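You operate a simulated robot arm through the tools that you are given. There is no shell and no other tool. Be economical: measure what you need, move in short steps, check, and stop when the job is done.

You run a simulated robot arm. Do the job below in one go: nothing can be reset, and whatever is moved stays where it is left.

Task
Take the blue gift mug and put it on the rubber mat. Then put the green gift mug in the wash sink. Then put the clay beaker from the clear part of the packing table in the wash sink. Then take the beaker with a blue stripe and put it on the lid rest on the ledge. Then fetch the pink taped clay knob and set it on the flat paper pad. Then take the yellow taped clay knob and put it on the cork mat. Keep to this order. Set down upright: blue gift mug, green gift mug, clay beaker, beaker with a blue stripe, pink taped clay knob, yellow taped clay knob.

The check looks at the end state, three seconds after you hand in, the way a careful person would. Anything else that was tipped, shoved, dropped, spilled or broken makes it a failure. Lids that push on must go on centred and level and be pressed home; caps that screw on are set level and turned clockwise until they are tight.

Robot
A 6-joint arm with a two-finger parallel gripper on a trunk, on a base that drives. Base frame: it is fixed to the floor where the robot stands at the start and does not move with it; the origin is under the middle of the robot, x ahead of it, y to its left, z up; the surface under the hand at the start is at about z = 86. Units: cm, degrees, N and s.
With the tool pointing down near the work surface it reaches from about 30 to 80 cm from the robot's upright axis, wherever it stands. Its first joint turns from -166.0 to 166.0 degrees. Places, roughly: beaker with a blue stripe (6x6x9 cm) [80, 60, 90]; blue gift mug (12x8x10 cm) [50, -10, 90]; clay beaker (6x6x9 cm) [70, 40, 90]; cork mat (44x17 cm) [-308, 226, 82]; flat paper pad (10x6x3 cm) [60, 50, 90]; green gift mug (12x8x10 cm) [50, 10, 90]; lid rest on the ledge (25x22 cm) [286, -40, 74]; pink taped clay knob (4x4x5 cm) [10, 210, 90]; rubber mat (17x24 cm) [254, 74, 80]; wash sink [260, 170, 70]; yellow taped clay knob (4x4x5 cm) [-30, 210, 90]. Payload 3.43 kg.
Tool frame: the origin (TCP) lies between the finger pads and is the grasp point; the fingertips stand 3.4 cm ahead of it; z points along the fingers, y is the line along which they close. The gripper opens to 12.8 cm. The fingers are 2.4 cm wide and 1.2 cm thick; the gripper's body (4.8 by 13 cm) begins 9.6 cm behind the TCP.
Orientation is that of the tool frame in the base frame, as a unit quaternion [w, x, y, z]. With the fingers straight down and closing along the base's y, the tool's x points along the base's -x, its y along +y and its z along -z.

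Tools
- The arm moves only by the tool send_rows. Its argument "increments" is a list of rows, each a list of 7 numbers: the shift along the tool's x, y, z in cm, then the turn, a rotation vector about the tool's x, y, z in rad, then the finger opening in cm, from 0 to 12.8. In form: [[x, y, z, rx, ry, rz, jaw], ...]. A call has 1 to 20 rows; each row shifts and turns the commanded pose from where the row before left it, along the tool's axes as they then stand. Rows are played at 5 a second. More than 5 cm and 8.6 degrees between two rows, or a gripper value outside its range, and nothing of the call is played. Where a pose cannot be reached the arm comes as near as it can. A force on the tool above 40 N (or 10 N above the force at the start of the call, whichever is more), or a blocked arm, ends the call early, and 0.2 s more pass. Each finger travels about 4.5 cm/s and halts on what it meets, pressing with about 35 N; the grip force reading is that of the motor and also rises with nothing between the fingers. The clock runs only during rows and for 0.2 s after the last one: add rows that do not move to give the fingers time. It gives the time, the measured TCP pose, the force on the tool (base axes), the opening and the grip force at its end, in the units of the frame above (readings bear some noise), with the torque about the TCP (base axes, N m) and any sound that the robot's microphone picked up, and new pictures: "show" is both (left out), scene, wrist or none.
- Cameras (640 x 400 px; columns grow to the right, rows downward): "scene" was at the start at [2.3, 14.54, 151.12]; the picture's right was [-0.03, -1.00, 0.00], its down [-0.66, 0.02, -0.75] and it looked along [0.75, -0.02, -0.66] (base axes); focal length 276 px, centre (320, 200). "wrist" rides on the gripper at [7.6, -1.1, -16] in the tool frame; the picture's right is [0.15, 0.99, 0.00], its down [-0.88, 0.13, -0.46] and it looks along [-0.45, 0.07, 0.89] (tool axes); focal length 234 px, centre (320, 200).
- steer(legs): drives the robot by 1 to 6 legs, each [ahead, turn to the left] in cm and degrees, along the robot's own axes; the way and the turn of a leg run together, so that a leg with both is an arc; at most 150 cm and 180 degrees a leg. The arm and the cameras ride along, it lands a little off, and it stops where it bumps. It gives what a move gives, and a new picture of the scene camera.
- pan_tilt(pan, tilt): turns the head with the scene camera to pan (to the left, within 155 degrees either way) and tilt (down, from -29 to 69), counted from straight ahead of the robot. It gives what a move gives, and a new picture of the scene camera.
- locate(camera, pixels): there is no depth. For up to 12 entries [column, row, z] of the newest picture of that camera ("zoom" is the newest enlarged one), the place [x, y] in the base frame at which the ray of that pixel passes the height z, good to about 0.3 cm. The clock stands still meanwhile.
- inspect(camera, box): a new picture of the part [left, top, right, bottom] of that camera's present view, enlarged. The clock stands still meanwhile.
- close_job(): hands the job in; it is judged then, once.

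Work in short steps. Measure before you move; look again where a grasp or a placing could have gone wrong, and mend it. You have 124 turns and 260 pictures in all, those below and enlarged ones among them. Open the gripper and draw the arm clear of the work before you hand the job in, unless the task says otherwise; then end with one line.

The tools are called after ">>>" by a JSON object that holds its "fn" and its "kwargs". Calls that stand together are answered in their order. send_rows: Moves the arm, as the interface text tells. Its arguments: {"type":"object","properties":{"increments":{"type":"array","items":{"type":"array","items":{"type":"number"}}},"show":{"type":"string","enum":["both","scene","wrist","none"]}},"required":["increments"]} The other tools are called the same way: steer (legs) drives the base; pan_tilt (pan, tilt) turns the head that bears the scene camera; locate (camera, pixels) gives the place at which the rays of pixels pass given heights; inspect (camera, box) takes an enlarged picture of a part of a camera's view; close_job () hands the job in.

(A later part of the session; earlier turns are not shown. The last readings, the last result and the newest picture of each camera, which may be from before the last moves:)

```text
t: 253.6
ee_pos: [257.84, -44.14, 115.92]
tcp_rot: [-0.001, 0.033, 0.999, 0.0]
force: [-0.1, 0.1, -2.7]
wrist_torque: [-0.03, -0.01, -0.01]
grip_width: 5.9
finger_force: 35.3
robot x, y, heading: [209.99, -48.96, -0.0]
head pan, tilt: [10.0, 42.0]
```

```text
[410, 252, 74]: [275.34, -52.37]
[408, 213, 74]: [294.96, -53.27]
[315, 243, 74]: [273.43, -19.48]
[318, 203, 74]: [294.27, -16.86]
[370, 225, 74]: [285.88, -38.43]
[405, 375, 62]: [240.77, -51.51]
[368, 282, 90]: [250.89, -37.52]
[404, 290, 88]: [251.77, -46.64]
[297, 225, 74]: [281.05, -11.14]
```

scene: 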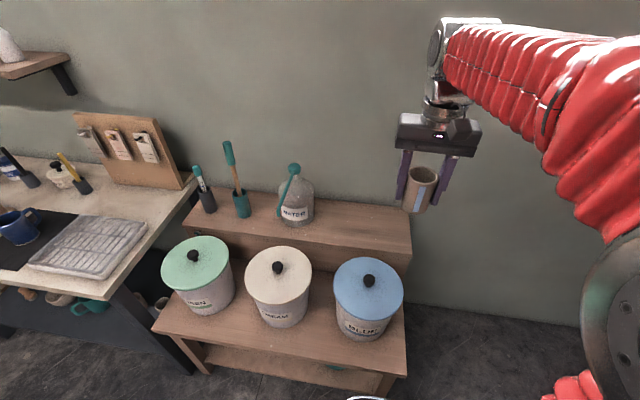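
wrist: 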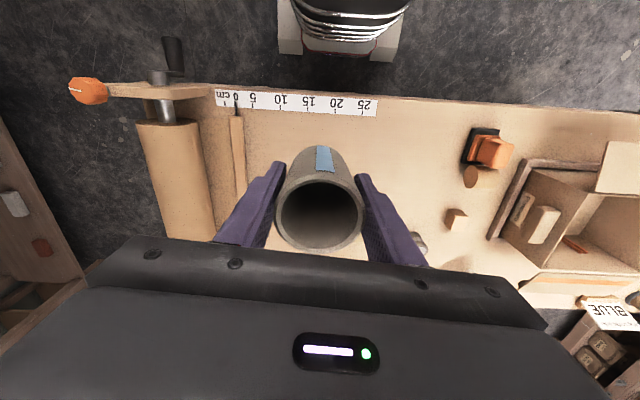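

The ledge spans x 275–295, y to −53; blue bucket is at (251,−37). Target (284.5,−41). I extend past the bucket high, then go down while finishing the reach.

>>> {"fn": "send_rows", "kwargs": {"increments": [[-4.25, 1.03, 0, 0, 0, 0, 3.5], [-4.25, 1.03, 0, 0, 0, 0, 3.5], [-4.25, 1.03, 0, 0, 0, 0, 3.5], [-4.25, 1.03, 0, 0, 0, 0, 3.5], [-2.4, 0.15, 3.8, 0, 0, 0, 3.5], [-2.4, 0.15, 3.8, 0, 0, 0, 3.5], [-2.4, 0.15, 3.8, 0, 0, 0, 3.5], [-2.3, 0.15, 3.8, 0, 0, 0, 3.5], [0, 0, 0, 0, 0, 0, 3.5]]}}

```text
t: 255.6
ee_pos: [284.74, -41.42, 100.37]
tcp_rot: [-0.002, 0.033, 0.999, -0.001]
force: [-0.3, -0.2, -2.7]
wrist_torque: [-0.02, 0.04, -0.03]
grip_width: 5.91
finger_force: 35.3
robot x, y, heading: [209.91, -49.26, -0.0]
head pan, tilt: [10.0, 42.0]
```

scene: 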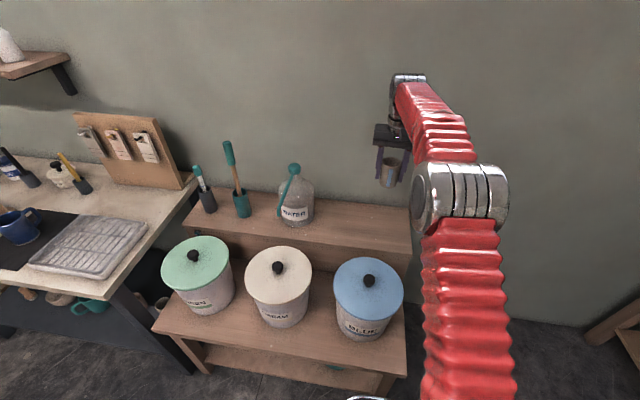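
wrist: 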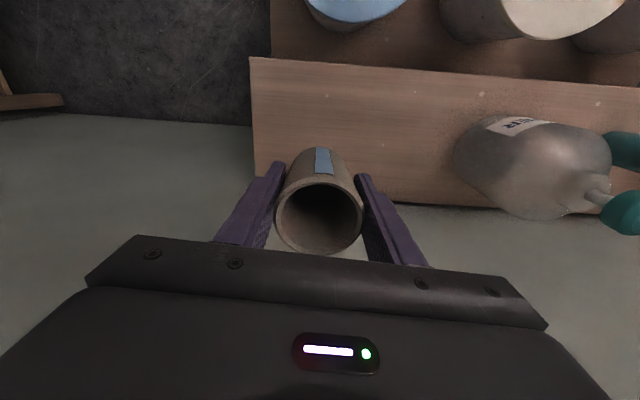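

Position good (284.7,−41.4). Lower to z≈82, then feel down.

>>> {"fn": "send_rows", "kwargs": {"increments": [[0, 0, 4.5, 0, 0, 0, 3.5], [0, 0, 4.5, 0, 0, 0, 3.5], [0, 0, 4.5, 0, 0, 0, 3.5], [0, 0, 3, 0, 0, 0, 3.5], [0, 0, 1.5, 0, 0, 0, 3.5], [0, 0, 0, 0, 0, 0, 3.5]]}}

>>> {"fn": "send_rows", "kwargs": {"increments": [[0, 0, 0.5, 0, 0, 0, 3.5], [0, 0, 0.5, 0, 0, 0, 3.5], [0, 0, 0.5, 0, 0, 0, 3.5], [0, 0, 0.4, 0, 0, 0, 3.5], [0, 0, 0.4, 0, 0, 0, 3.5], [0, 0, 0.3, 0, 0, 0, 3.5], [0, 0, 0.3, 0, 0, 0, 3.5], [0, 0, 0, 0, 0, 0, 3.5]], "show": "none"}}

```text
t: 257.0
ee_pos: [284.61, -41.08, 82.77]
tcp_rot: [-0.001, 0.034, 0.999, 0.0]
force: [-0.2, 0.0, -2.1]
wrist_torque: [0.0, 0.01, 0.0]
grip_width: 5.89
finger_force: 34.9
robot x, y, heading: [210.5, -49.01, -0.1]
head pan, tilt: [10.0, 42.0]
```

scene: 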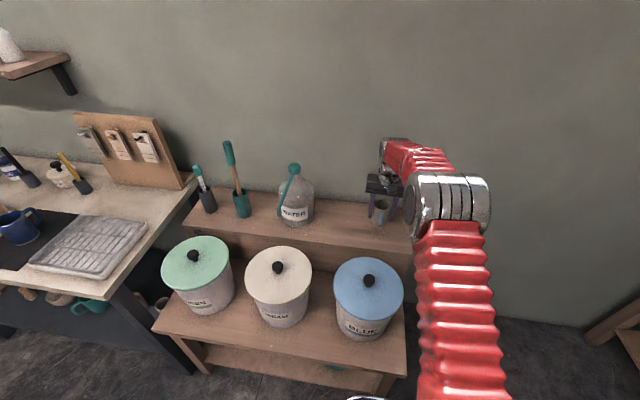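
wrist: 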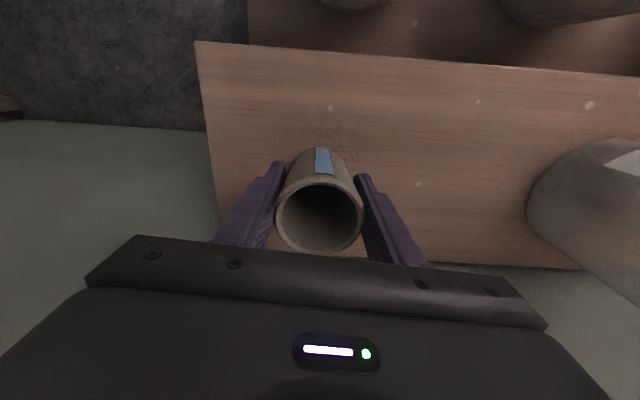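

```text
t: 258.8
ee_pos: [284.59, -41.14, 79.78]
tcp_rot: [-0.001, 0.033, 0.999, -0.001]
force: [0.0, -0.6, -1.9]
wrist_torque: [0.0, 0.0, -0.03]
grip_width: 5.9
finger_force: 35.3
robot x, y, heading: [209.79, -49.25, -0.4]
head pan, tilt: [10.0, 42.0]
```

>>> {"fn": "send_rows", "kwargs": {"increments": [[0, 0, 0.3, 0, 0, 0, 3.5], [0, 0, 0.3, 0, 0, 0, 3.5], [0, 0, 0.3, 0, 0, 0, 3.5], [0, 0, 0, 0, 0, 0, 3.5]], "show": "none"}}

```text
t: 259.8
ee_pos: [284.65, -41.25, 79.09]
tcp_rot: [0.0, 0.033, 0.999, -0.001]
force: [5.0, -5.1, 26.4]
wrist_torque: [0.11, 0.05, -0.08]
grip_width: 5.89
finger_force: 35.0
robot x, y, heading: [210.05, -49.02, -0.0]
head pan, tilt: [10.0, 42.0]
```

Contact at z≈79.1. Release and withdraw up.

>>> {"fn": "send_rows", "kwargs": {"increments": [[0, 0, -0.3, 0, 0, 0, 6.1], [0, 0, 0, 0, 0, 0, 7], [0, 0, 0, 0, 0, 0, 8], [0, 0, 0, 0, 0, 0, 8], [0, 0, -3, 0, 0, 0, 8], [0, 0, -4, 0, 0, 0, 8], [0, 0, -5, 0, 0, 0, 8], [0, 0, -5, 0, 0, 0, 8], [0, 0, -5, 0, 0, 0, 8], [3.5, 0, -3.5, 0, 0, 0, 8], [3.5, 0, -3.5, 0, 0, 0, 8], [3.5, 0, -3.5, 0, 0, 0, 8], [4.5, 0, 0, 0, 0, 0, 8], [4.5, 0, 0, 0, 0, 0, 8], [4.5, 0, 0, 0, 0, 0, 8], [4.5, 0, 0, 0, 0, 0, 8]], "show": "scene"}}

>>> {"fn": "inspect", "kwargs": {"camera": "scene", "box": [180, 130, 500, 330]}}

```text
t: 263.2
ee_pos: [256.03, -39.23, 111.74]
tcp_rot: [-0.001, 0.034, 0.999, -0.001]
force: [0.4, 0.0, -0.4]
wrist_torque: [0.0, 0.01, -0.01]
grip_width: 8.0
finger_force: 0.1
robot x, y, heading: [209.9, -49.14, -0.1]
head pan, tilt: [10.0, 42.0]
```

scene: 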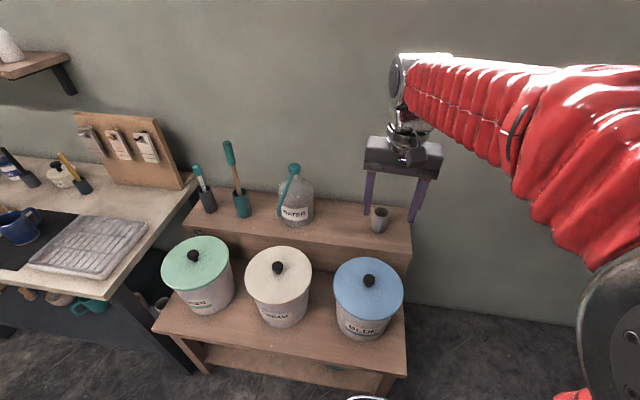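

```text
2.00 times, centred on (340, 230) of scene
```

zoom: 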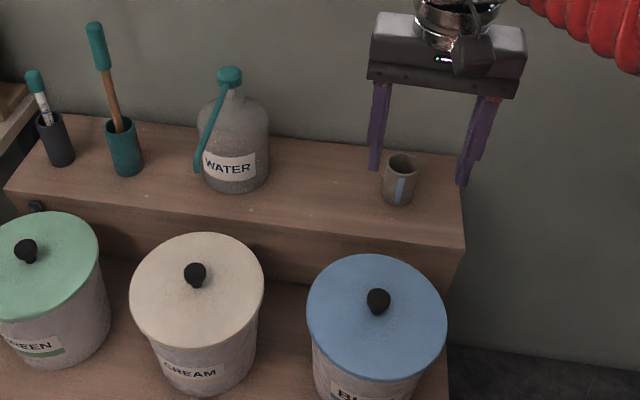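

The striped beaker is upright on the lid rest. Now to the pink knob on the left bench: back off, turn, drive along the aisle.

>>> {"fn": "steer", "kwargs": {"legs": [[-45, 0], [0, 85]]}}

>>> {"fn": "pan_tilt", "kwargs": {"pan": 0, "tilt": 40}}

```text
t: 271.9
ee_pos: [159.06, -1.88, 111.94]
tcp_rot: [-0.001, -0.645, 0.765, -0.002]
force: [0.4, -0.3, -0.7]
wrist_torque: [0.02, -0.03, -0.01]
grip_width: 8.0
finger_force: 0.0
robot x, y, heading: [168.86, -49.43, 83.8]
head pan, tilt: [10.0, 42.0]
```

scene: 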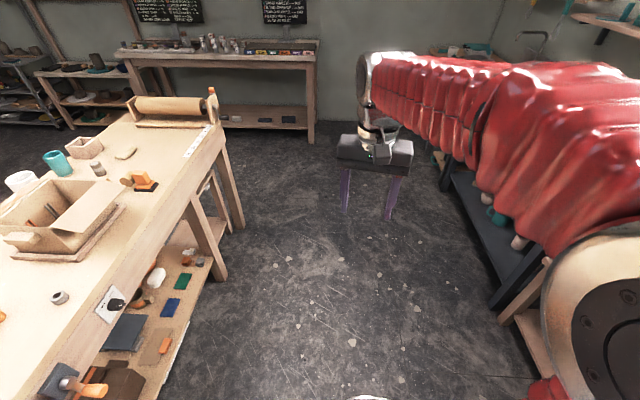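

```text
t: 272.6
ee_pos: [159.02, -2.0, 111.96]
tcp_rot: [0.0, -0.644, 0.765, -0.001]
force: [0.0, 0.0, 0.6]
wrist_torque: [0.02, 0.01, 0.0]
grip_width: 8.02
finger_force: 0.0
robot x, y, heading: [169.24, -49.36, 84.0]
head pan, tilt: [0.0, 40.0]
```

scene: 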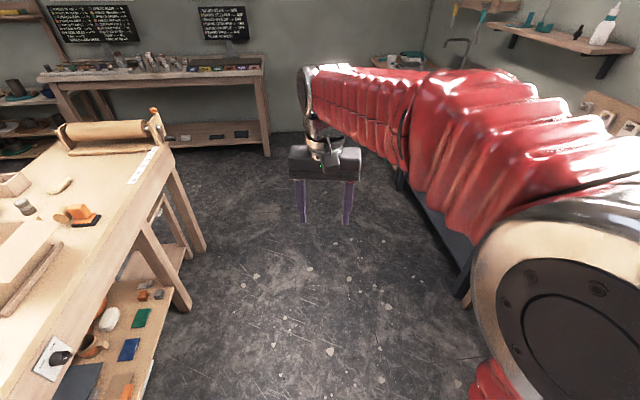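

I drive up the aisle, then turn left along the bench.

>>> {"fn": "steer", "kwargs": {"legs": [[140, 14], [46, 0], [0, 80]]}}

```text
t: 289.7
ee_pos: [110.87, 116.01, 111.97]
tcp_rot: [-0.001, 1.0, -0.013, 0.001]
force: [-0.1, 0.8, -0.1]
wrist_torque: [0.02, 0.0, 0.02]
grip_width: 7.99
finger_force: 0.2
robot x, y, heading: [156.29, 137.62, -178.3]
head pan, tilt: [0.0, 40.0]
```

scene: 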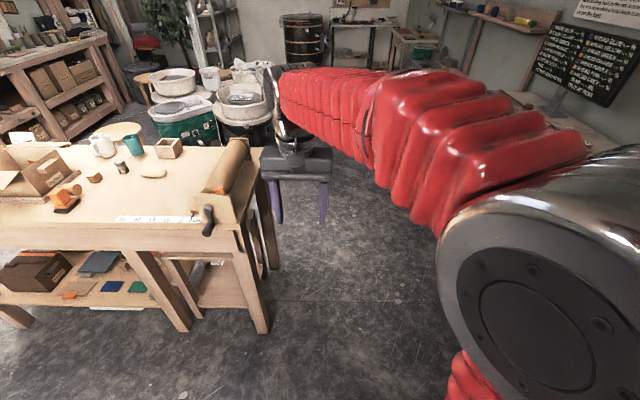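

Drive along to x≈10, then turn right toward the bench.

>>> {"fn": "steer", "kwargs": {"legs": [[146, 0], [0, -85]]}}

```text
t: 304.5
ee_pos: [-16.21, 176.98, 112.02]
tcp_rot: [0.0, 0.729, -0.684, 0.001]
force: [0.1, 0.4, -0.2]
wrist_torque: [0.02, 0.0, -0.03]
grip_width: 8.03
finger_force: 0.1
robot x, y, heading: [3.61, 133.05, 97.0]
head pan, tilt: [0.0, 40.0]
```

scene: 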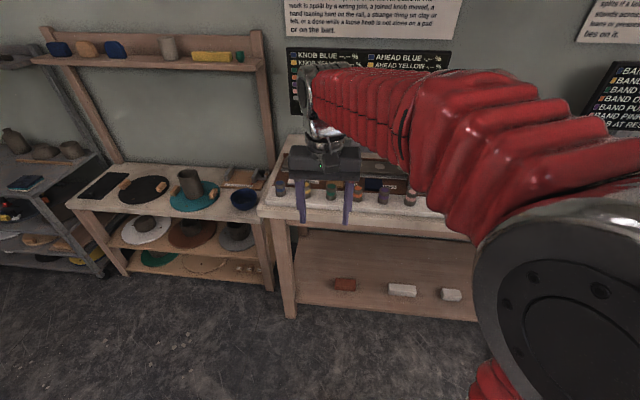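

Small taped knobs stand on the bench in a row near (280–410,190). I enlarge.

>>> {"fn": "inspect", "kwargs": {"camera": "scene", "box": [260, 130, 440, 240]}}

>>> {"fn": "inspect", "kwargs": {"camera": "scene", "box": [260, 0, 640, 130]}}

>>> {"fn": "locate", "kwargs": {"camera": "scene", "pixels": [[280, 190, 89], [306, 190, 89], [332, 192, 89], [357, 192, 89], [384, 196, 89], [410, 198, 89]]}}

```text
3.56 times, centred on (350, 185) of scene
```

zoom: 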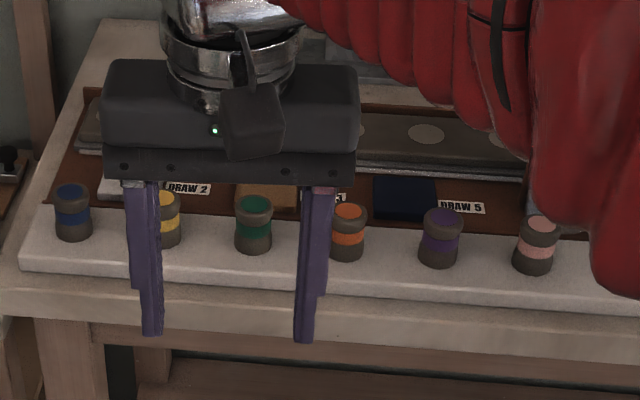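

```text
1.68 times, centred on (450, 65) of scene
```

zoom: 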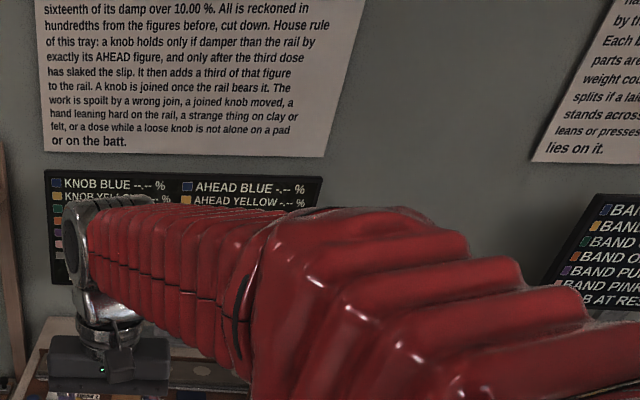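

```text
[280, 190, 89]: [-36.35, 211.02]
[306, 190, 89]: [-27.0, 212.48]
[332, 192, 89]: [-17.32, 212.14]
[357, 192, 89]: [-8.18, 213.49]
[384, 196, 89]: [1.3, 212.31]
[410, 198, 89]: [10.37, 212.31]
```

Pink knob is the rightmost, ~(10.4,211.5); neighbours are 9 cm apart. I drive 14 cm ahead, then bring the hand above it.

>>> {"fn": "steer", "kwargs": {"legs": [[14, -3]]}}

```text
t: 306.1
ee_pos: [-15.67, 192.45, 111.97]
tcp_rot: [0.0, 0.711, -0.703, 0.001]
force: [-0.5, -0.7, 0.5]
wrist_torque: [-0.01, 0.03, -0.01]
grip_width: 8.01
finger_force: 0.1
robot x, y, heading: [2.45, 147.55, 93.9]
head pan, tilt: [0.0, 40.0]
```

scene: 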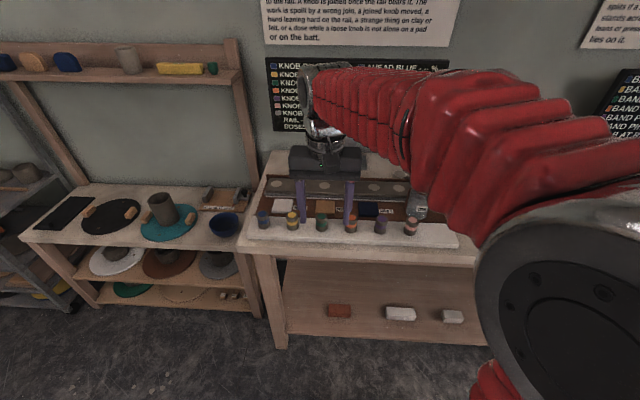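

>>> {"fn": "locate", "kwargs": {"camera": "scene", "pixels": [[411, 217, 91], [410, 232, 86], [293, 215, 91], [292, 228, 86], [381, 215, 91], [420, 200, 95], [350, 250, 86]]}}

>>> {"fn": "inspect", "kwargs": {"camera": "scene", "box": [240, 150, 460, 260]}}

```text
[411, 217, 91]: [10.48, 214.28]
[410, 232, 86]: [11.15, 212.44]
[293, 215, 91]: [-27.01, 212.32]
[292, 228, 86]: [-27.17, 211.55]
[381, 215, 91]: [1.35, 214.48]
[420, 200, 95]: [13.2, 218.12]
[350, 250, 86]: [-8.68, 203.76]
```

```text
2.91 times, centred on (350, 205) of scene
```

zoom: 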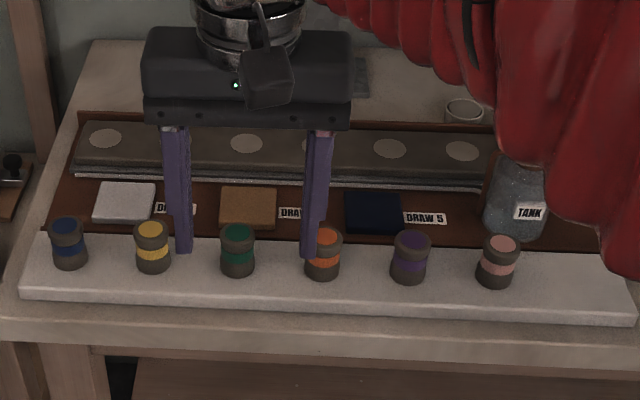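

I bring the hand above the pink knob, staying high because of the TANK jar behind it, with jaw at 6 cm.

>>> {"fn": "send_rows", "kwargs": {"increments": [[-2.44, -3.3, 0, 0, 0, 0, 6], [-2.44, -3.3, 0, 0, 0, 0, 6], [-2.44, -3.3, 0, 0, 0, 0, 6], [-2.44, -3.3, 0, 0, 0, 0, 6], [-2.44, -3.3, 0, 0, 0, 0, 6], [-2.44, -3.3, 0, 0, 0, 0, 6], [-2.44, -3.3, 0, 0, 0, 0, 6], [-2.44, -3.3, 0, 0, 0, 0, 6], [0, 0, 0, 0, 0, 0, 6]]}}

```text
t: 308.1
ee_pos: [10.7, 212.02, 112.32]
tcp_rot: [-0.001, 0.712, -0.702, 0.002]
force: [-0.7, 0.1, 0.0]
wrist_torque: [0.02, -0.02, -0.01]
grip_width: 5.99
finger_force: 0.0
robot x, y, heading: [2.14, 147.76, 94.2]
head pan, tilt: [0.0, 40.0]
```

scene: 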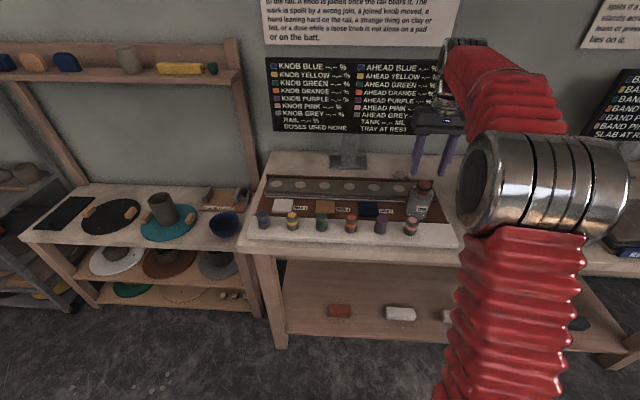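
wrist: 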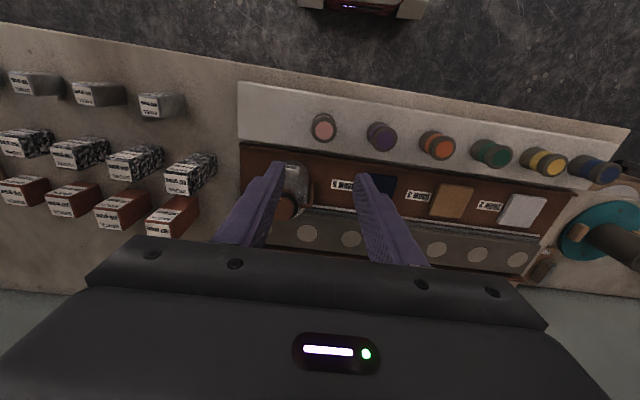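

>>> {"fn": "locate", "kwargs": {"camera": "wrist", "pixels": [[323, 126, 91], [381, 135, 91], [323, 140, 86], [310, 118, 91], [336, 130, 91], [288, 205, 97], [298, 165, 86], [303, 195, 92], [545, 160, 91]]}}

>>> {"fn": "locate", "kwargs": {"camera": "scene", "pixels": [[412, 220, 91], [422, 183, 97], [422, 183, 100], [418, 218, 86], [405, 215, 86]]}}

>>> {"fn": "inspect", "kwargs": {"camera": "scene", "box": [360, 160, 480, 250]}}

>>> {"fn": "inspect", "kwargs": {"camera": "wrist", "box": [230, 80, 430, 240]}}

```text
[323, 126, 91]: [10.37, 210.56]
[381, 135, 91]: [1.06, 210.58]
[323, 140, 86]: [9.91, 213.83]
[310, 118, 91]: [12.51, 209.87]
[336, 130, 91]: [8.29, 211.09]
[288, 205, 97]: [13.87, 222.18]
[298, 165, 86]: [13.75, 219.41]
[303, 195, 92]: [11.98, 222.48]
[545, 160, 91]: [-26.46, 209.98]
```

```text
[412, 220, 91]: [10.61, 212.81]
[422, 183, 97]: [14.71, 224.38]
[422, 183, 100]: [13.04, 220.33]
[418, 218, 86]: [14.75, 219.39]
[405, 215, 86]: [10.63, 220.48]
```

```text
4.44 times, centred on (420, 205) of scene
```

zoom: 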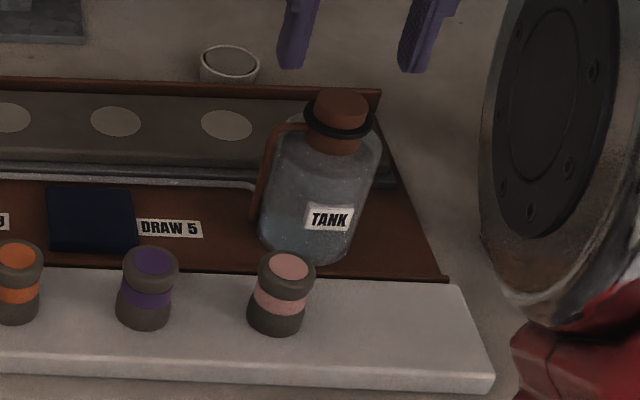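

```text
2.50 times, centred on (330, 160) of wrist
```

zoom: 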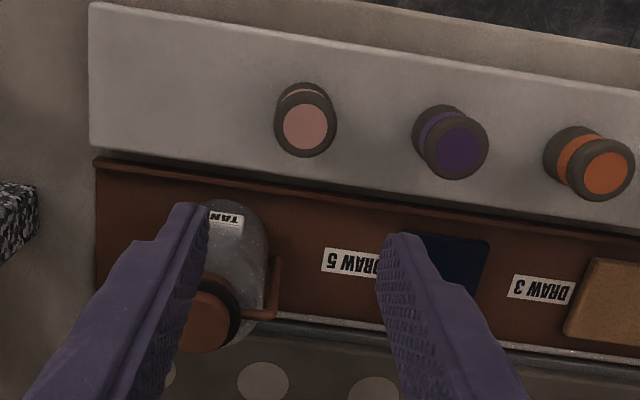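

Combining both views the knob's top is at z≈93.5, centre (10.4,210.3); its base is ~88.5 on the rail. I lower to z=98 first (tips 94.6) and verify.

>>> {"fn": "send_rows", "kwargs": {"increments": [[1.7, 0.3, 0, 0, 0, 0, 6], [0, 0, 4, 0, 0, 0, 6], [0, 0, 4, 0, 0, 0, 6], [0, 0, 3.5, 0, 0, 0, 6], [0, 0, 2.5, 0, 0, 0, 6], [0, 0, 0, 0, 0, 0, 6]]}}

```text
t: 309.5
ee_pos: [10.31, 210.24, 98.01]
tcp_rot: [0.0, 0.713, -0.701, 0.001]
force: [-0.2, -0.2, 1.0]
wrist_torque: [0.0, 0.03, -0.01]
grip_width: 6.01
finger_force: 0.1
robot x, y, heading: [2.22, 147.39, 93.9]
head pan, tilt: [0.0, 40.0]
```

scene: 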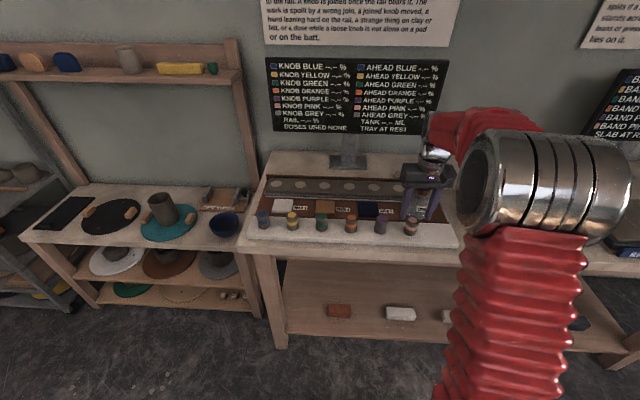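
wrist: 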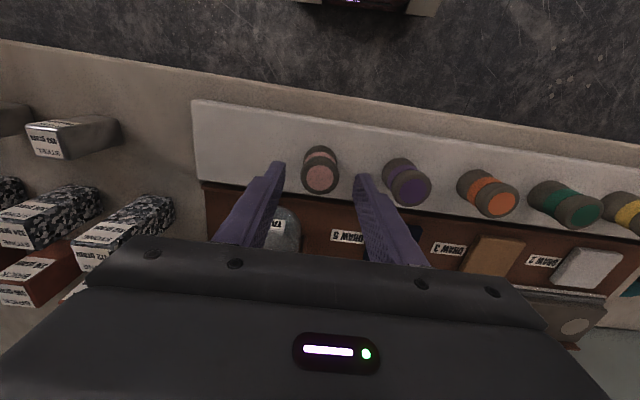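

>>> {"fn": "locate", "kwargs": {"camera": "wrist", "pixels": [[319, 178, 93.5], [303, 178, 93.5], [337, 178, 93.5], [411, 188, 93.5], [391, 188, 93.5], [320, 152, 89]]}}

>>> {"fn": "inspect", "kwargs": {"camera": "wrist", "box": [240, 110, 440, 240]}}

```text
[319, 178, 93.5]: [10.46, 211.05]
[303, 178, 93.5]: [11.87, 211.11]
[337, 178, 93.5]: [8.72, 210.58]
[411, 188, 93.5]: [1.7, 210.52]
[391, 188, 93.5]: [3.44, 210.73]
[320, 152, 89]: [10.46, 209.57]
```

```text
3.08 times, centred on (340, 175) of wrist
```

zoom: 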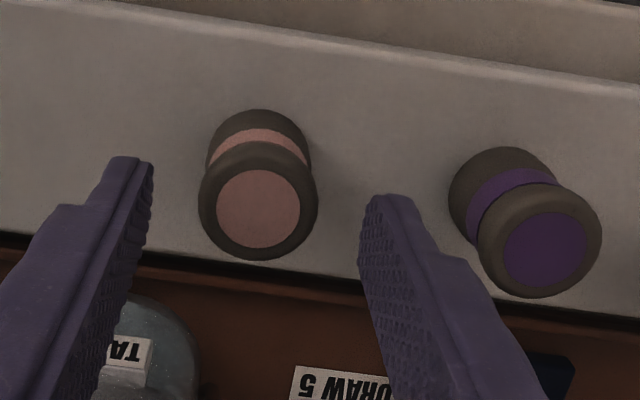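

Well aligned; I lower to z≈92.8 (tips just above the rail) and close gently.

>>> {"fn": "send_rows", "kwargs": {"increments": [[-0.35, 0, 2, 0, 0, 0, 6], [0, 0, 2, 0, 0, 0, 6], [0, 0, 1.2, 0, 0, 0, 6], [0, 0, 0, 0, 0, 0, 6], [0, 0, 0, 0, 0, 0, 4.8], [0, 0, 0, 0, 0, 0, 3.8], [0, 0, 0, 0, 0, 0, 2.8], [0, 0, 0, 0, 0, 0, 2.2], [0, 0, 0, 0, 0, 0, 2.2]]}}

```text
t: 311.5
ee_pos: [10.43, 210.73, 92.97]
tcp_rot: [0.0, 0.712, -0.702, 0.002]
force: [-0.5, 0.2, -0.5]
wrist_torque: [0.0, 0.02, 0.02]
grip_width: 3.58
finger_force: 35.3
robot x, y, heading: [2.48, 147.96, 94.1]
head pan, tilt: [0.0, 40.0]
```

scene: 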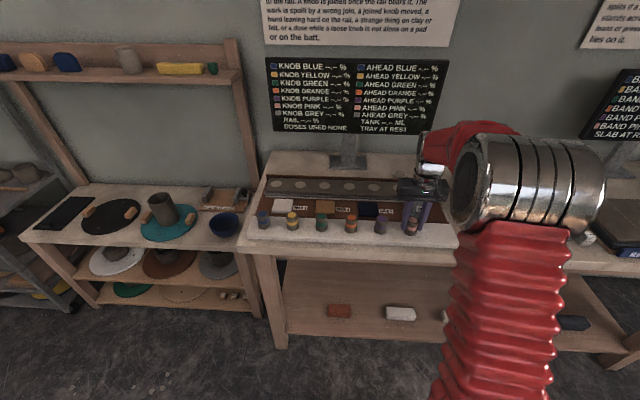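
wrist: 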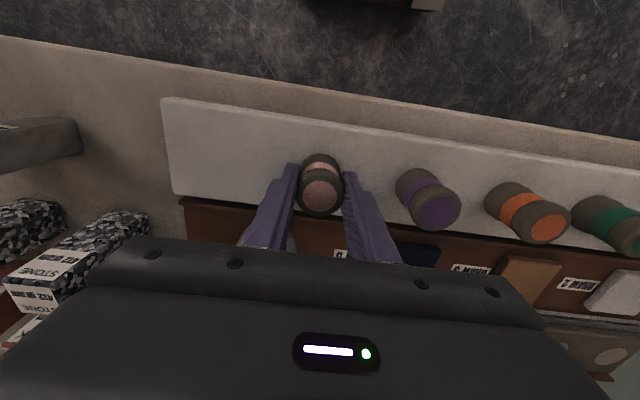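

Gripped at 3.58 cm. I lift straight up and check.

>>> {"fn": "send_rows", "kwargs": {"increments": [[0, 0, -2, 0, 0, 0, 2.2], [0, 0, -4, 0, 0, 0, 2.2], [0, 0, -4.5, 0, 0, 0, 2.2], [0, 0, -4.5, 0, 0, 0, 2.2], [0, 0, -4.5, 0, 0, 0, 2.2], [4.5, 0, -1, 0, 0, 0, 2.2], [4.5, 0, 0, 0, 0, 0, 2.2], [4.5, 0, 0, 0, 0, 0, 2.2]]}}

>>> {"fn": "inspect", "kwargs": {"camera": "wrist", "box": [240, 110, 440, 240]}}

```text
t: 313.3
ee_pos: [10.45, 197.3, 113.3]
tcp_rot: [0.0, 0.712, -0.702, 0.001]
force: [0.6, 0.7, -1.7]
wrist_torque: [0.0, 0.02, 0.04]
grip_width: 3.58
finger_force: 34.9
robot x, y, heading: [2.79, 147.3, 93.9]
head pan, tilt: [0.0, 40.0]
```

scene: 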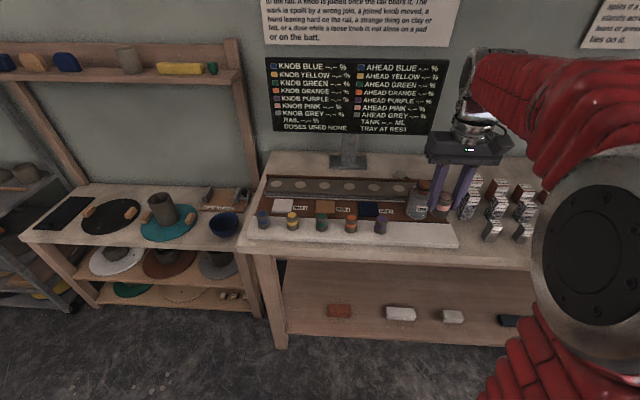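
wrist: 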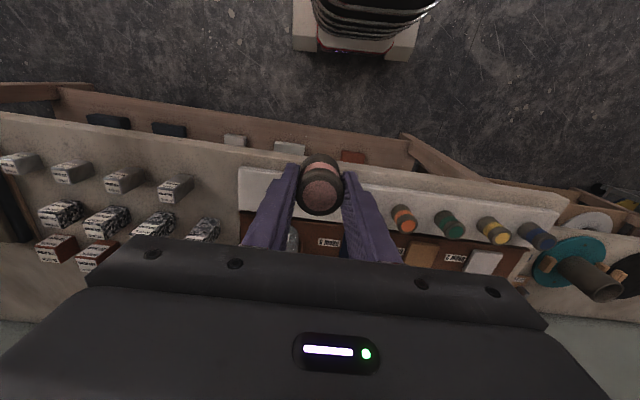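

```text
3.08 times, centred on (340, 175) of wrist
```

zoom: 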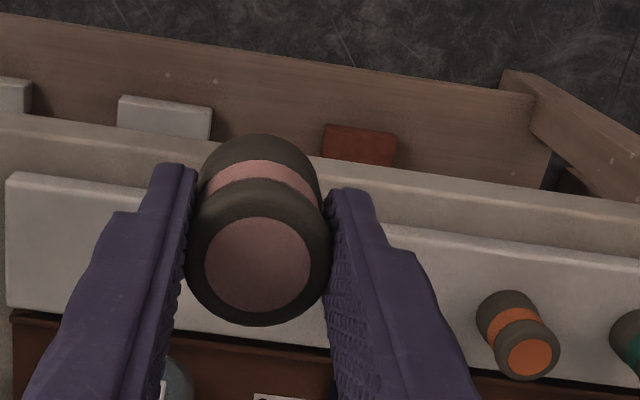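

Pink knob held. I raise a little more, back along the table's front side to y≈50, and turn right toward the table.

>>> {"fn": "send_rows", "kwargs": {"increments": [[0, 0, -4, 0, 0, 0, 2.2], [0, 0, -2, 0, 0, 0, 2.2]], "show": "none"}}

>>> {"fn": "steer", "kwargs": {"legs": [[0, -9], [-98, 0]]}}

```text
t: 313.9
ee_pos: [10.63, 197.54, 119.58]
tcp_rot: [-0.001, 0.712, -0.702, 0.001]
force: [0.5, -0.2, -1.0]
wrist_torque: [-0.02, -0.02, -0.01]
grip_width: 3.57
finger_force: 34.8
robot x, y, heading: [2.2, 147.4, 93.8]
head pan, tilt: [0.0, 40.0]
```

```text
t: 321.3
ee_pos: [9.89, 97.99, 119.39]
tcp_rot: [0.0, -0.66, 0.752, -0.002]
force: [0.4, 0.0, -1.3]
wrist_torque: [0.0, 0.0, -0.01]
grip_width: 3.61
finger_force: 34.8
robot x, y, heading: [-5.39, 49.51, 85.9]
head pan, tilt: [0.0, 40.0]
```

scene: 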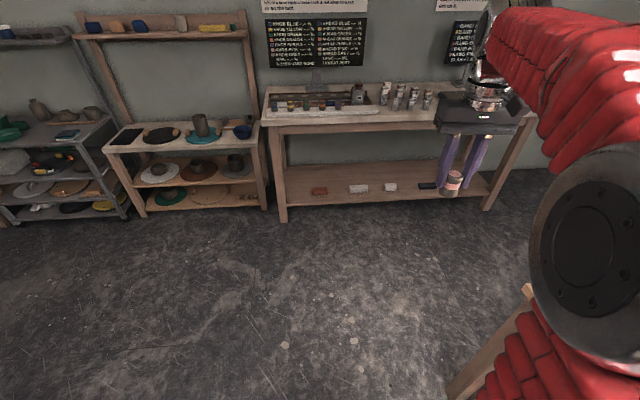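

Now turn right to face the table.

>>> {"fn": "steer", "kwargs": {"legs": [[0, -84]]}}

```text
t: 326.8
ee_pos: [44.49, 40.75, 119.51]
tcp_rot: [-0.001, 0.001, 1.0, -0.001]
force: [-0.4, -0.2, -0.3]
wrist_torque: [-0.02, 0.05, -0.05]
grip_width: 3.58
finger_force: 34.7
robot x, y, heading: [-5.47, 55.16, 3.8]
head pan, tilt: [0.0, 40.0]
```

scene: 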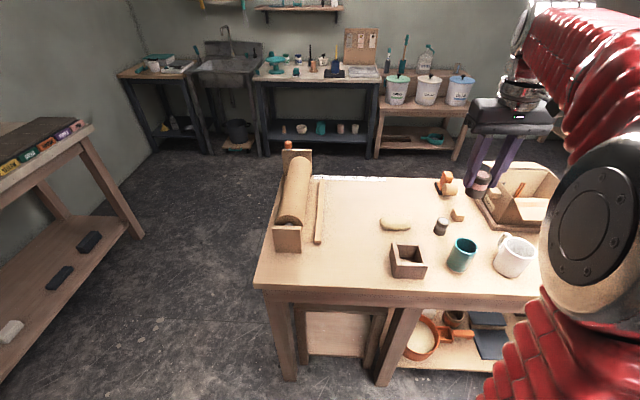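

I look at the pad at (395,223).

>>> {"fn": "inspect", "kwargs": {"camera": "scene", "box": [340, 190, 500, 280]}}

>>> {"fn": "locate", "kwargs": {"camera": "scene", "pixels": [[395, 222, 89], [381, 222, 87], [410, 223, 87], [395, 230, 86], [395, 217, 88], [441, 222, 91], [408, 250, 93]]}}

```text
4.00 times, centred on (420, 235) of scene
```

zoom: 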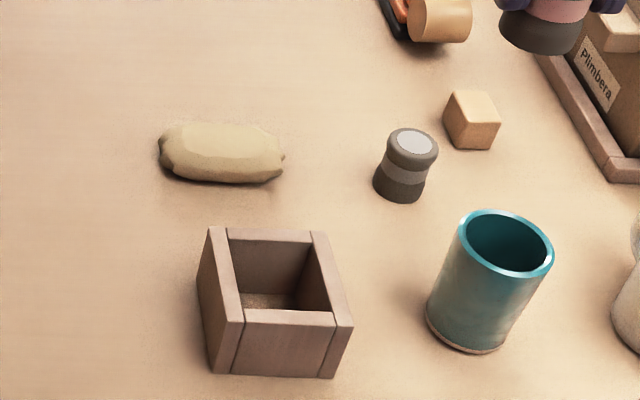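

```text
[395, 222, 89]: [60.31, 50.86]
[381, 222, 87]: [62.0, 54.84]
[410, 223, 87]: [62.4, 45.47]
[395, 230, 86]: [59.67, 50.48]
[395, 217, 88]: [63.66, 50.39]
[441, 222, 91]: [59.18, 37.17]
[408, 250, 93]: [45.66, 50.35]
```

The pad lies at about (61,50.3), ~3 cm high. I move above it and look from the wrist.

>>> {"fn": "send_rows", "kwargs": {"increments": [[-4.1, 2.4, 0, 0, 0, 0, 2.2], [-4.1, 2.4, 0, 0, 0, 0, 2.2], [-4.1, 2.4, 0, 0, 0, 0, 2.2], [-4.1, 2.4, 0, 0, 0, 0, 2.2], [0, 0, 4.5, 0, 0, 0, 2.2], [0, 0, 4.5, 0, 0, 0, 2.2], [0, 0, 4.5, 0, 0, 0, 2.2], [0, 0, 3.5, 0, 0, 0, 2.2], [0, 0, 0, 0, 0, 0, 2.2]]}}

>>> {"fn": "inspect", "kwargs": {"camera": "wrist", "box": [220, 100, 420, 260]}}

>>> {"fn": "inspect", "kwargs": {"camera": "scene", "box": [340, 170, 480, 280]}}

```text
t: 328.8
ee_pos: [60.78, 50.19, 102.36]
tcp_rot: [-0.001, 0.001, 1.0, -0.001]
force: [0.7, 0.1, -1.1]
wrist_torque: [0.0, 0.0, 0.0]
grip_width: 3.57
finger_force: 34.5
robot x, y, heading: [-5.92, 55.28, 3.6]
head pan, tilt: [0.0, 40.0]
```

scene: 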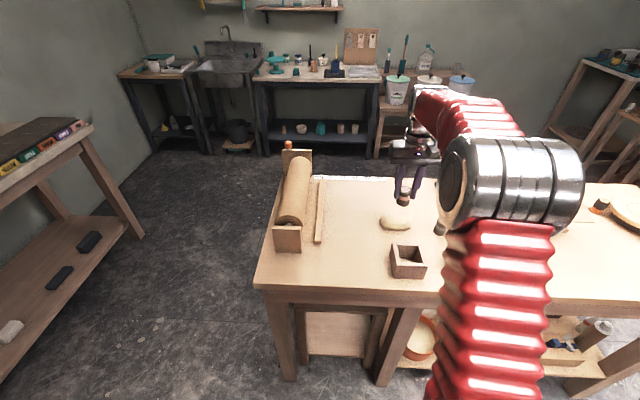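
wrist: 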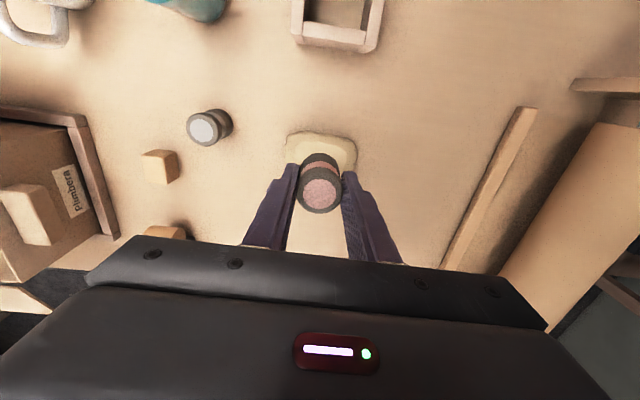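

```text
2.50 times, centred on (320, 180) of wrist
```

zoom: 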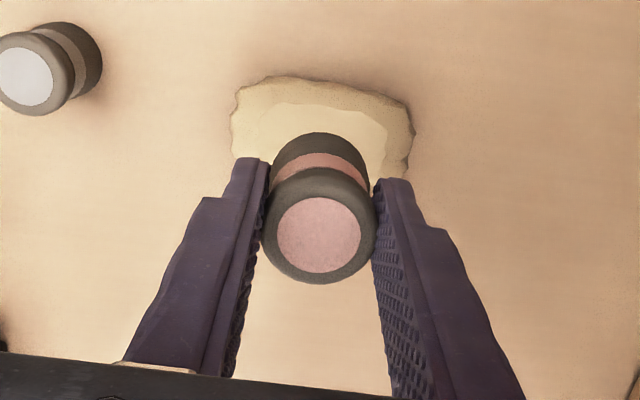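

```text
3.64 times, centred on (410, 225) of scene
```

zoom: 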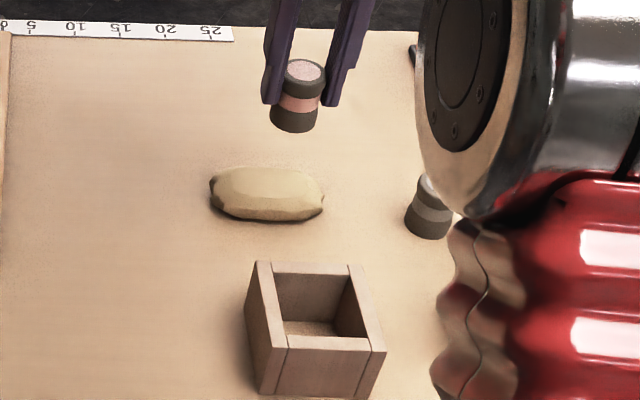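

I measure the pad's outline from the wrist view: front edge (320,131), flat top from row 142, sides (284,146) and (357,148).

>>> {"fn": "locate", "kwargs": {"camera": "wrist", "pixels": [[320, 131, 86], [320, 142, 88.5], [284, 148, 87], [357, 150, 87], [290, 155, 88.5], [348, 160, 88.5], [354, 170, 87]]}}

>>> {"fn": "locate", "kwargs": {"camera": "scene", "pixels": [[382, 222, 87], [412, 224, 87], [397, 217.5, 88], [397, 219, 88.5], [397, 226, 88.5], [397, 230, 86]]}}

```text
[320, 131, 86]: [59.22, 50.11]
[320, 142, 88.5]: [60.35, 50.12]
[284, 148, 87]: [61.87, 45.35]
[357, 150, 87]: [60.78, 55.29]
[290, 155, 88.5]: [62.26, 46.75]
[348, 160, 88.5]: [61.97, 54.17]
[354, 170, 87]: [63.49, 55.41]
```

```text
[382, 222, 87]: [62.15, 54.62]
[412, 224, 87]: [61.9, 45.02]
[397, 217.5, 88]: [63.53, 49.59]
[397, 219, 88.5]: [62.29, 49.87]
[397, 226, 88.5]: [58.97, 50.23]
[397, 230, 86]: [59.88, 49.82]
```

Pad spans x≈59.2–65, y≈45–55; centre (62.1,50.2). I shift and lower, then feel down.

>>> {"fn": "send_rows", "kwargs": {"increments": [[-1.35, 0, 2.5, 0, 0, 0, 2.2], [0, 0, 2.5, 0, 0, 0, 2.2], [0, 0, 1, 0, 0, 0, 2.2], [0, 0, 0.5, 0, 0, 0, 2.2], [0, 0, 0.5, 0, 0, 0, 2.2], [0, 0, 0, 0, 0, 0, 2.2]]}}

>>> {"fn": "send_rows", "kwargs": {"increments": [[0, 0, 0.4, 0, 0, 0, 2.2], [0, 0, 0.3, 0, 0, 0, 2.2], [0, 0, 0.3, 0, 0, 0, 2.2], [0, 0, 0.3, 0, 0, 0, 2.2], [0, 0, 0, 0, 0, 0, 2.2]], "show": "none"}}

```text
t: 330.2
ee_pos: [62.16, 50.2, 95.48]
tcp_rot: [-0.001, 0.001, 1.0, -0.001]
force: [0.4, -0.3, -1.6]
wrist_torque: [0.0, 0.01, 0.02]
grip_width: 3.59
finger_force: 34.5
robot x, y, heading: [-5.57, 55.58, 3.7]
head pan, tilt: [0.0, 40.0]
```

scene: 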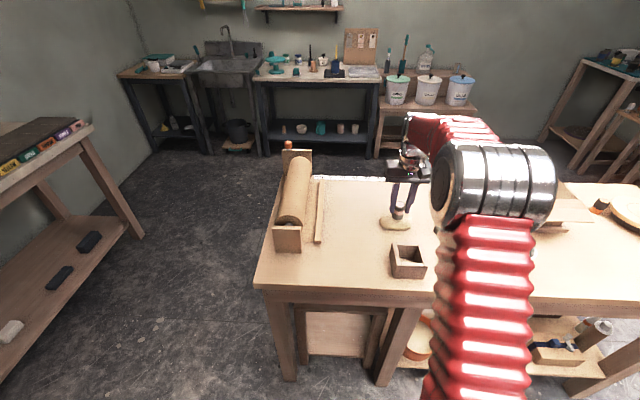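
wrist: 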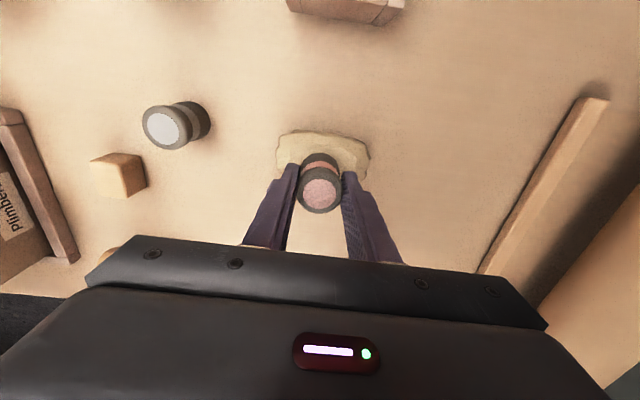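

```text
t: 331.4
ee_pos: [62.11, 50.19, 94.04]
tcp_rot: [-0.002, 0.001, 1.0, 0.0]
force: [0.3, 0.1, 0.4]
wrist_torque: [0.03, 0.0, 0.01]
grip_width: 3.58
finger_force: 35.3
robot x, y, heading: [-5.78, 55.06, 3.8]
head pan, tilt: [0.0, 40.0]
```

A faint upward force suggests first touch at z≈94.0. I look closely.

>>> {"fn": "inspect", "kwargs": {"camera": "scene", "box": [365, 185, 435, 245]}}

>>> {"fn": "send_rows", "kwargs": {"increments": [[0, 0, 0.2, 0, 0, 0, 2.2], [0, 0, 0, 0, 0, 0, 2.2]], "show": "wrist"}}

```text
6.67 times, centred on (400, 215) of scene
```

zoom: 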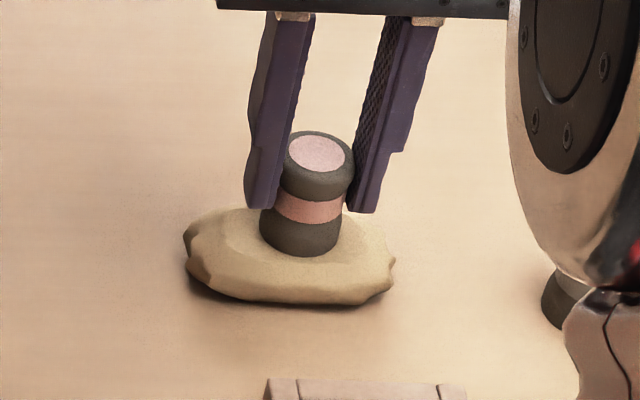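

```text
t: 332.0
ee_pos: [62.03, 50.28, 94.02]
tcp_rot: [-0.001, 0.001, 1.0, -0.001]
force: [0.0, 0.0, -1.0]
wrist_torque: [0.02, -0.01, 0.0]
grip_width: 3.55
finger_force: 34.9
robot x, y, heading: [-5.56, 55.54, 3.3]
head pan, tilt: [0.0, 40.0]
```

wrist: 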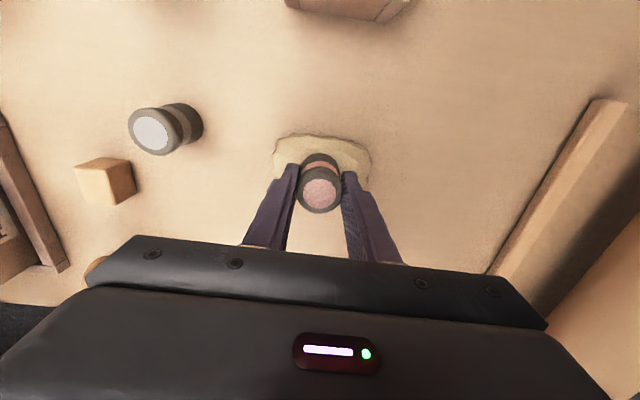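

Not clearly seated yet; small steps more until force rises.

>>> {"fn": "send_rows", "kwargs": {"increments": [[0, 0, 0.2, 0, 0, 0, 2.2], [0, 0, 0.2, 0, 0, 0, 2.2], [0, 0, 0, 0, 0, 0, 2.2]], "show": "none"}}

```text
t: 332.8
ee_pos: [62.3, 50.31, 93.72]
tcp_rot: [0.001, 0.0, 1.0, -0.002]
force: [-4.8, 0.4, 21.3]
wrist_torque: [-0.02, 0.28, 0.0]
grip_width: 3.57
finger_force: 35.1
robot x, y, heading: [-5.5, 55.31, 3.7]
head pan, tilt: [0.0, 40.0]
```

Contact, centred (21 N). I ease off 0.2 cm, open slowly and look.

>>> {"fn": "send_rows", "kwargs": {"increments": [[0, 0, -0.2, 0, 0, 0, 2.2], [0, 0, 0, 0, 0, 0, 3.6], [0, 0, 0, 0, 0, 0, 3.9], [0, 0, 0, 0, 0, 0, 4.4], [0, 0, 0, 0, 0, 0, 5], [0, 0, 0, 0, 0, 0, 5.6], [0, 0, 0, 0, 0, 0, 5.6]]}}

>>> {"fn": "inspect", "kwargs": {"camera": "scene", "box": [365, 185, 435, 245]}}

```text
t: 334.4
ee_pos: [62.3, 50.23, 93.74]
tcp_rot: [-0.001, 0.001, 1.0, 0.0]
force: [-0.4, -0.6, 0.0]
wrist_torque: [-0.02, 0.01, 0.01]
grip_width: 5.61
finger_force: 0.0
robot x, y, heading: [-5.63, 55.52, 3.4]
head pan, tilt: [0.0, 40.0]
```

scene: 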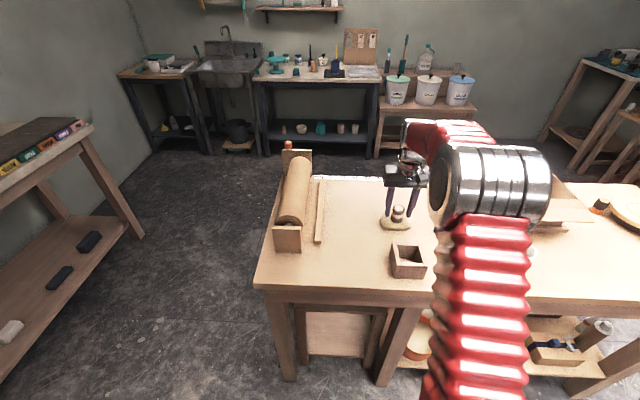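
wrist: 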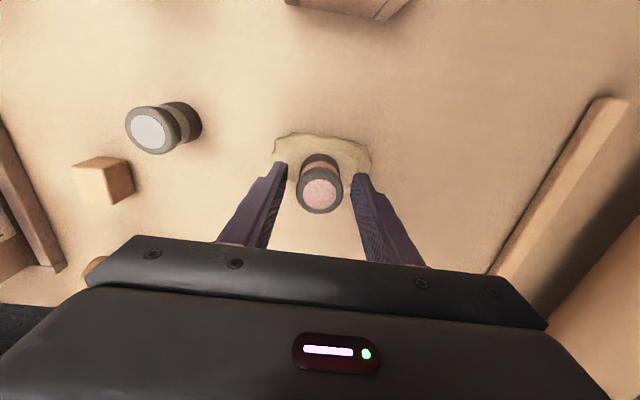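

```text
6.67 times, centred on (400, 215) of scene
```

zoom: 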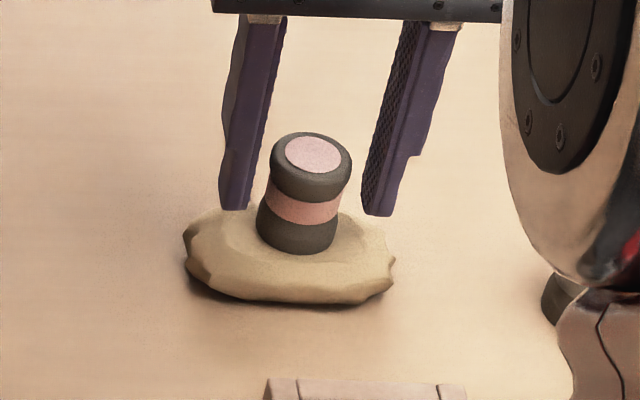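

The pink knob stands on the pad. I lift clear and go for the yellow knob.

>>> {"fn": "send_rows", "kwargs": {"increments": [[0, 0, -2, 0, 0, 0, 5.6], [0, 0, -4, 0, 0, 0, 5.6], [0, 0, -5, 0, 0, 0, 5.6], [0, 0, -5, 0, 0, 0, 5.6], [0, 0, -5, 0, 0, 0, 5.6], [4, 0, -3, 0, 0, 0, 5.6], [4.5, 0, 0, 0, 0, 0, 5.6], [4.5, 0, 0, 0, 0, 0, 5.6], [4.5, 0, 0, 0, 0, 0, 5.6]], "show": "wrist"}}

>>> {"fn": "inspect", "kwargs": {"camera": "scene", "box": [340, 180, 460, 270]}}

>>> {"fn": "steer", "kwargs": {"legs": [[-6, 0], [0, 85]]}}

```text
t: 336.4
ee_pos: [44.95, 49.95, 117.83]
tcp_rot: [-0.001, 0.0, 1.0, -0.001]
force: [-0.2, 0.2, -0.6]
wrist_torque: [0.01, 0.03, -0.01]
grip_width: 5.61
finger_force: 0.1
robot x, y, heading: [-5.9, 55.51, 3.5]
head pan, tilt: [0.0, 40.0]
```

wrist: 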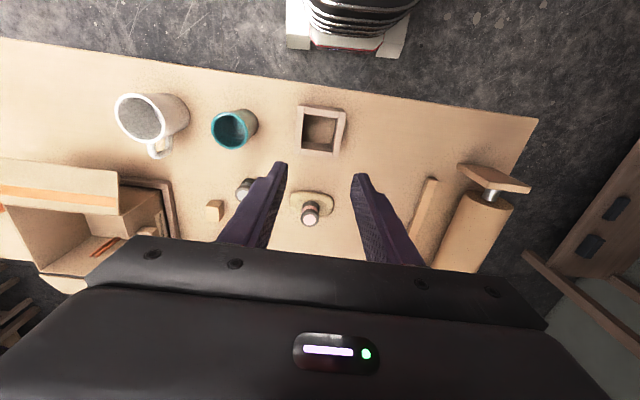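

```text
4.44 times, centred on (400, 225) of scene
```

zoom: 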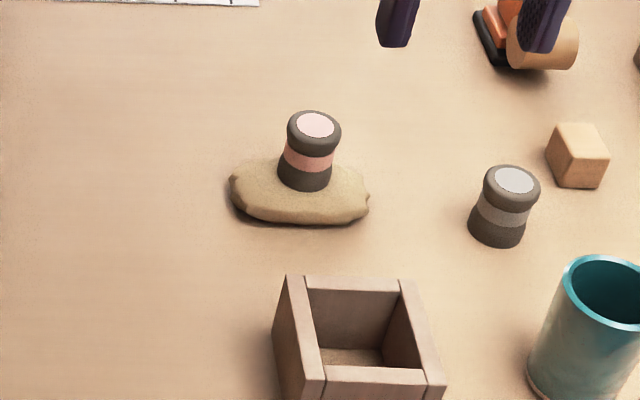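

```text
t: 342.9
ee_pos: [-3.82, 105.08, 117.89]
tcp_rot: [0.0, -0.689, 0.724, -0.002]
force: [0.4, -0.8, -0.8]
wrist_torque: [0.01, -0.03, 0.02]
grip_width: 5.6
finger_force: 0.0
robot x, y, heading: [-6.19, 54.8, 90.7]
head pan, tilt: [0.0, 40.0]
```

scene: 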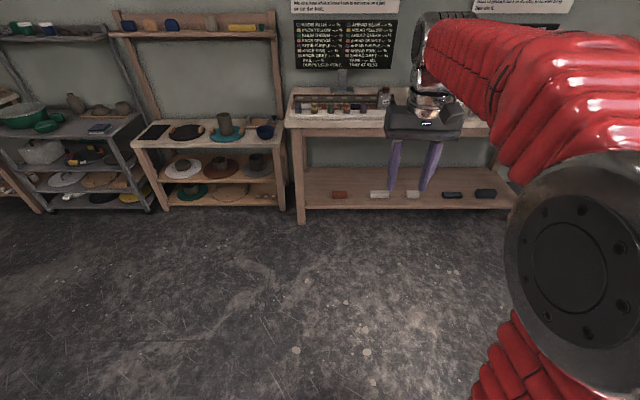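

I drive to about (−24,147) with an S-curve.

>>> {"fn": "steer", "kwargs": {"legs": [[48, 20], [46, -20]]}}

```text
t: 349.6
ee_pos: [-19.78, 197.1, 117.95]
tcp_rot: [0.0, -0.684, 0.73, -0.002]
force: [0.3, -0.2, -0.2]
wrist_torque: [-0.01, -0.02, -0.03]
grip_width: 5.61
finger_force: 0.0
robot x, y, heading: [-23.97, 147.41, 89.4]
head pan, tilt: [0.0, 40.0]
```

scene: 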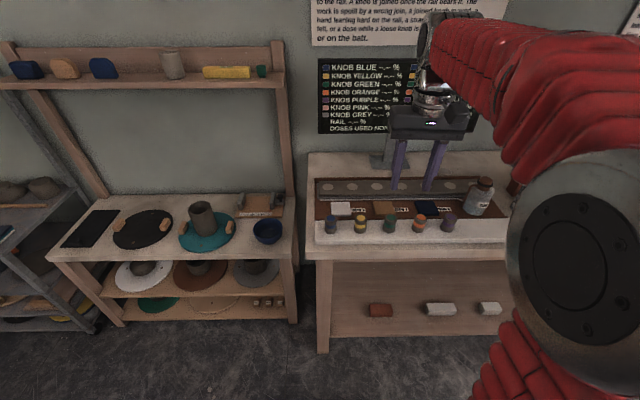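

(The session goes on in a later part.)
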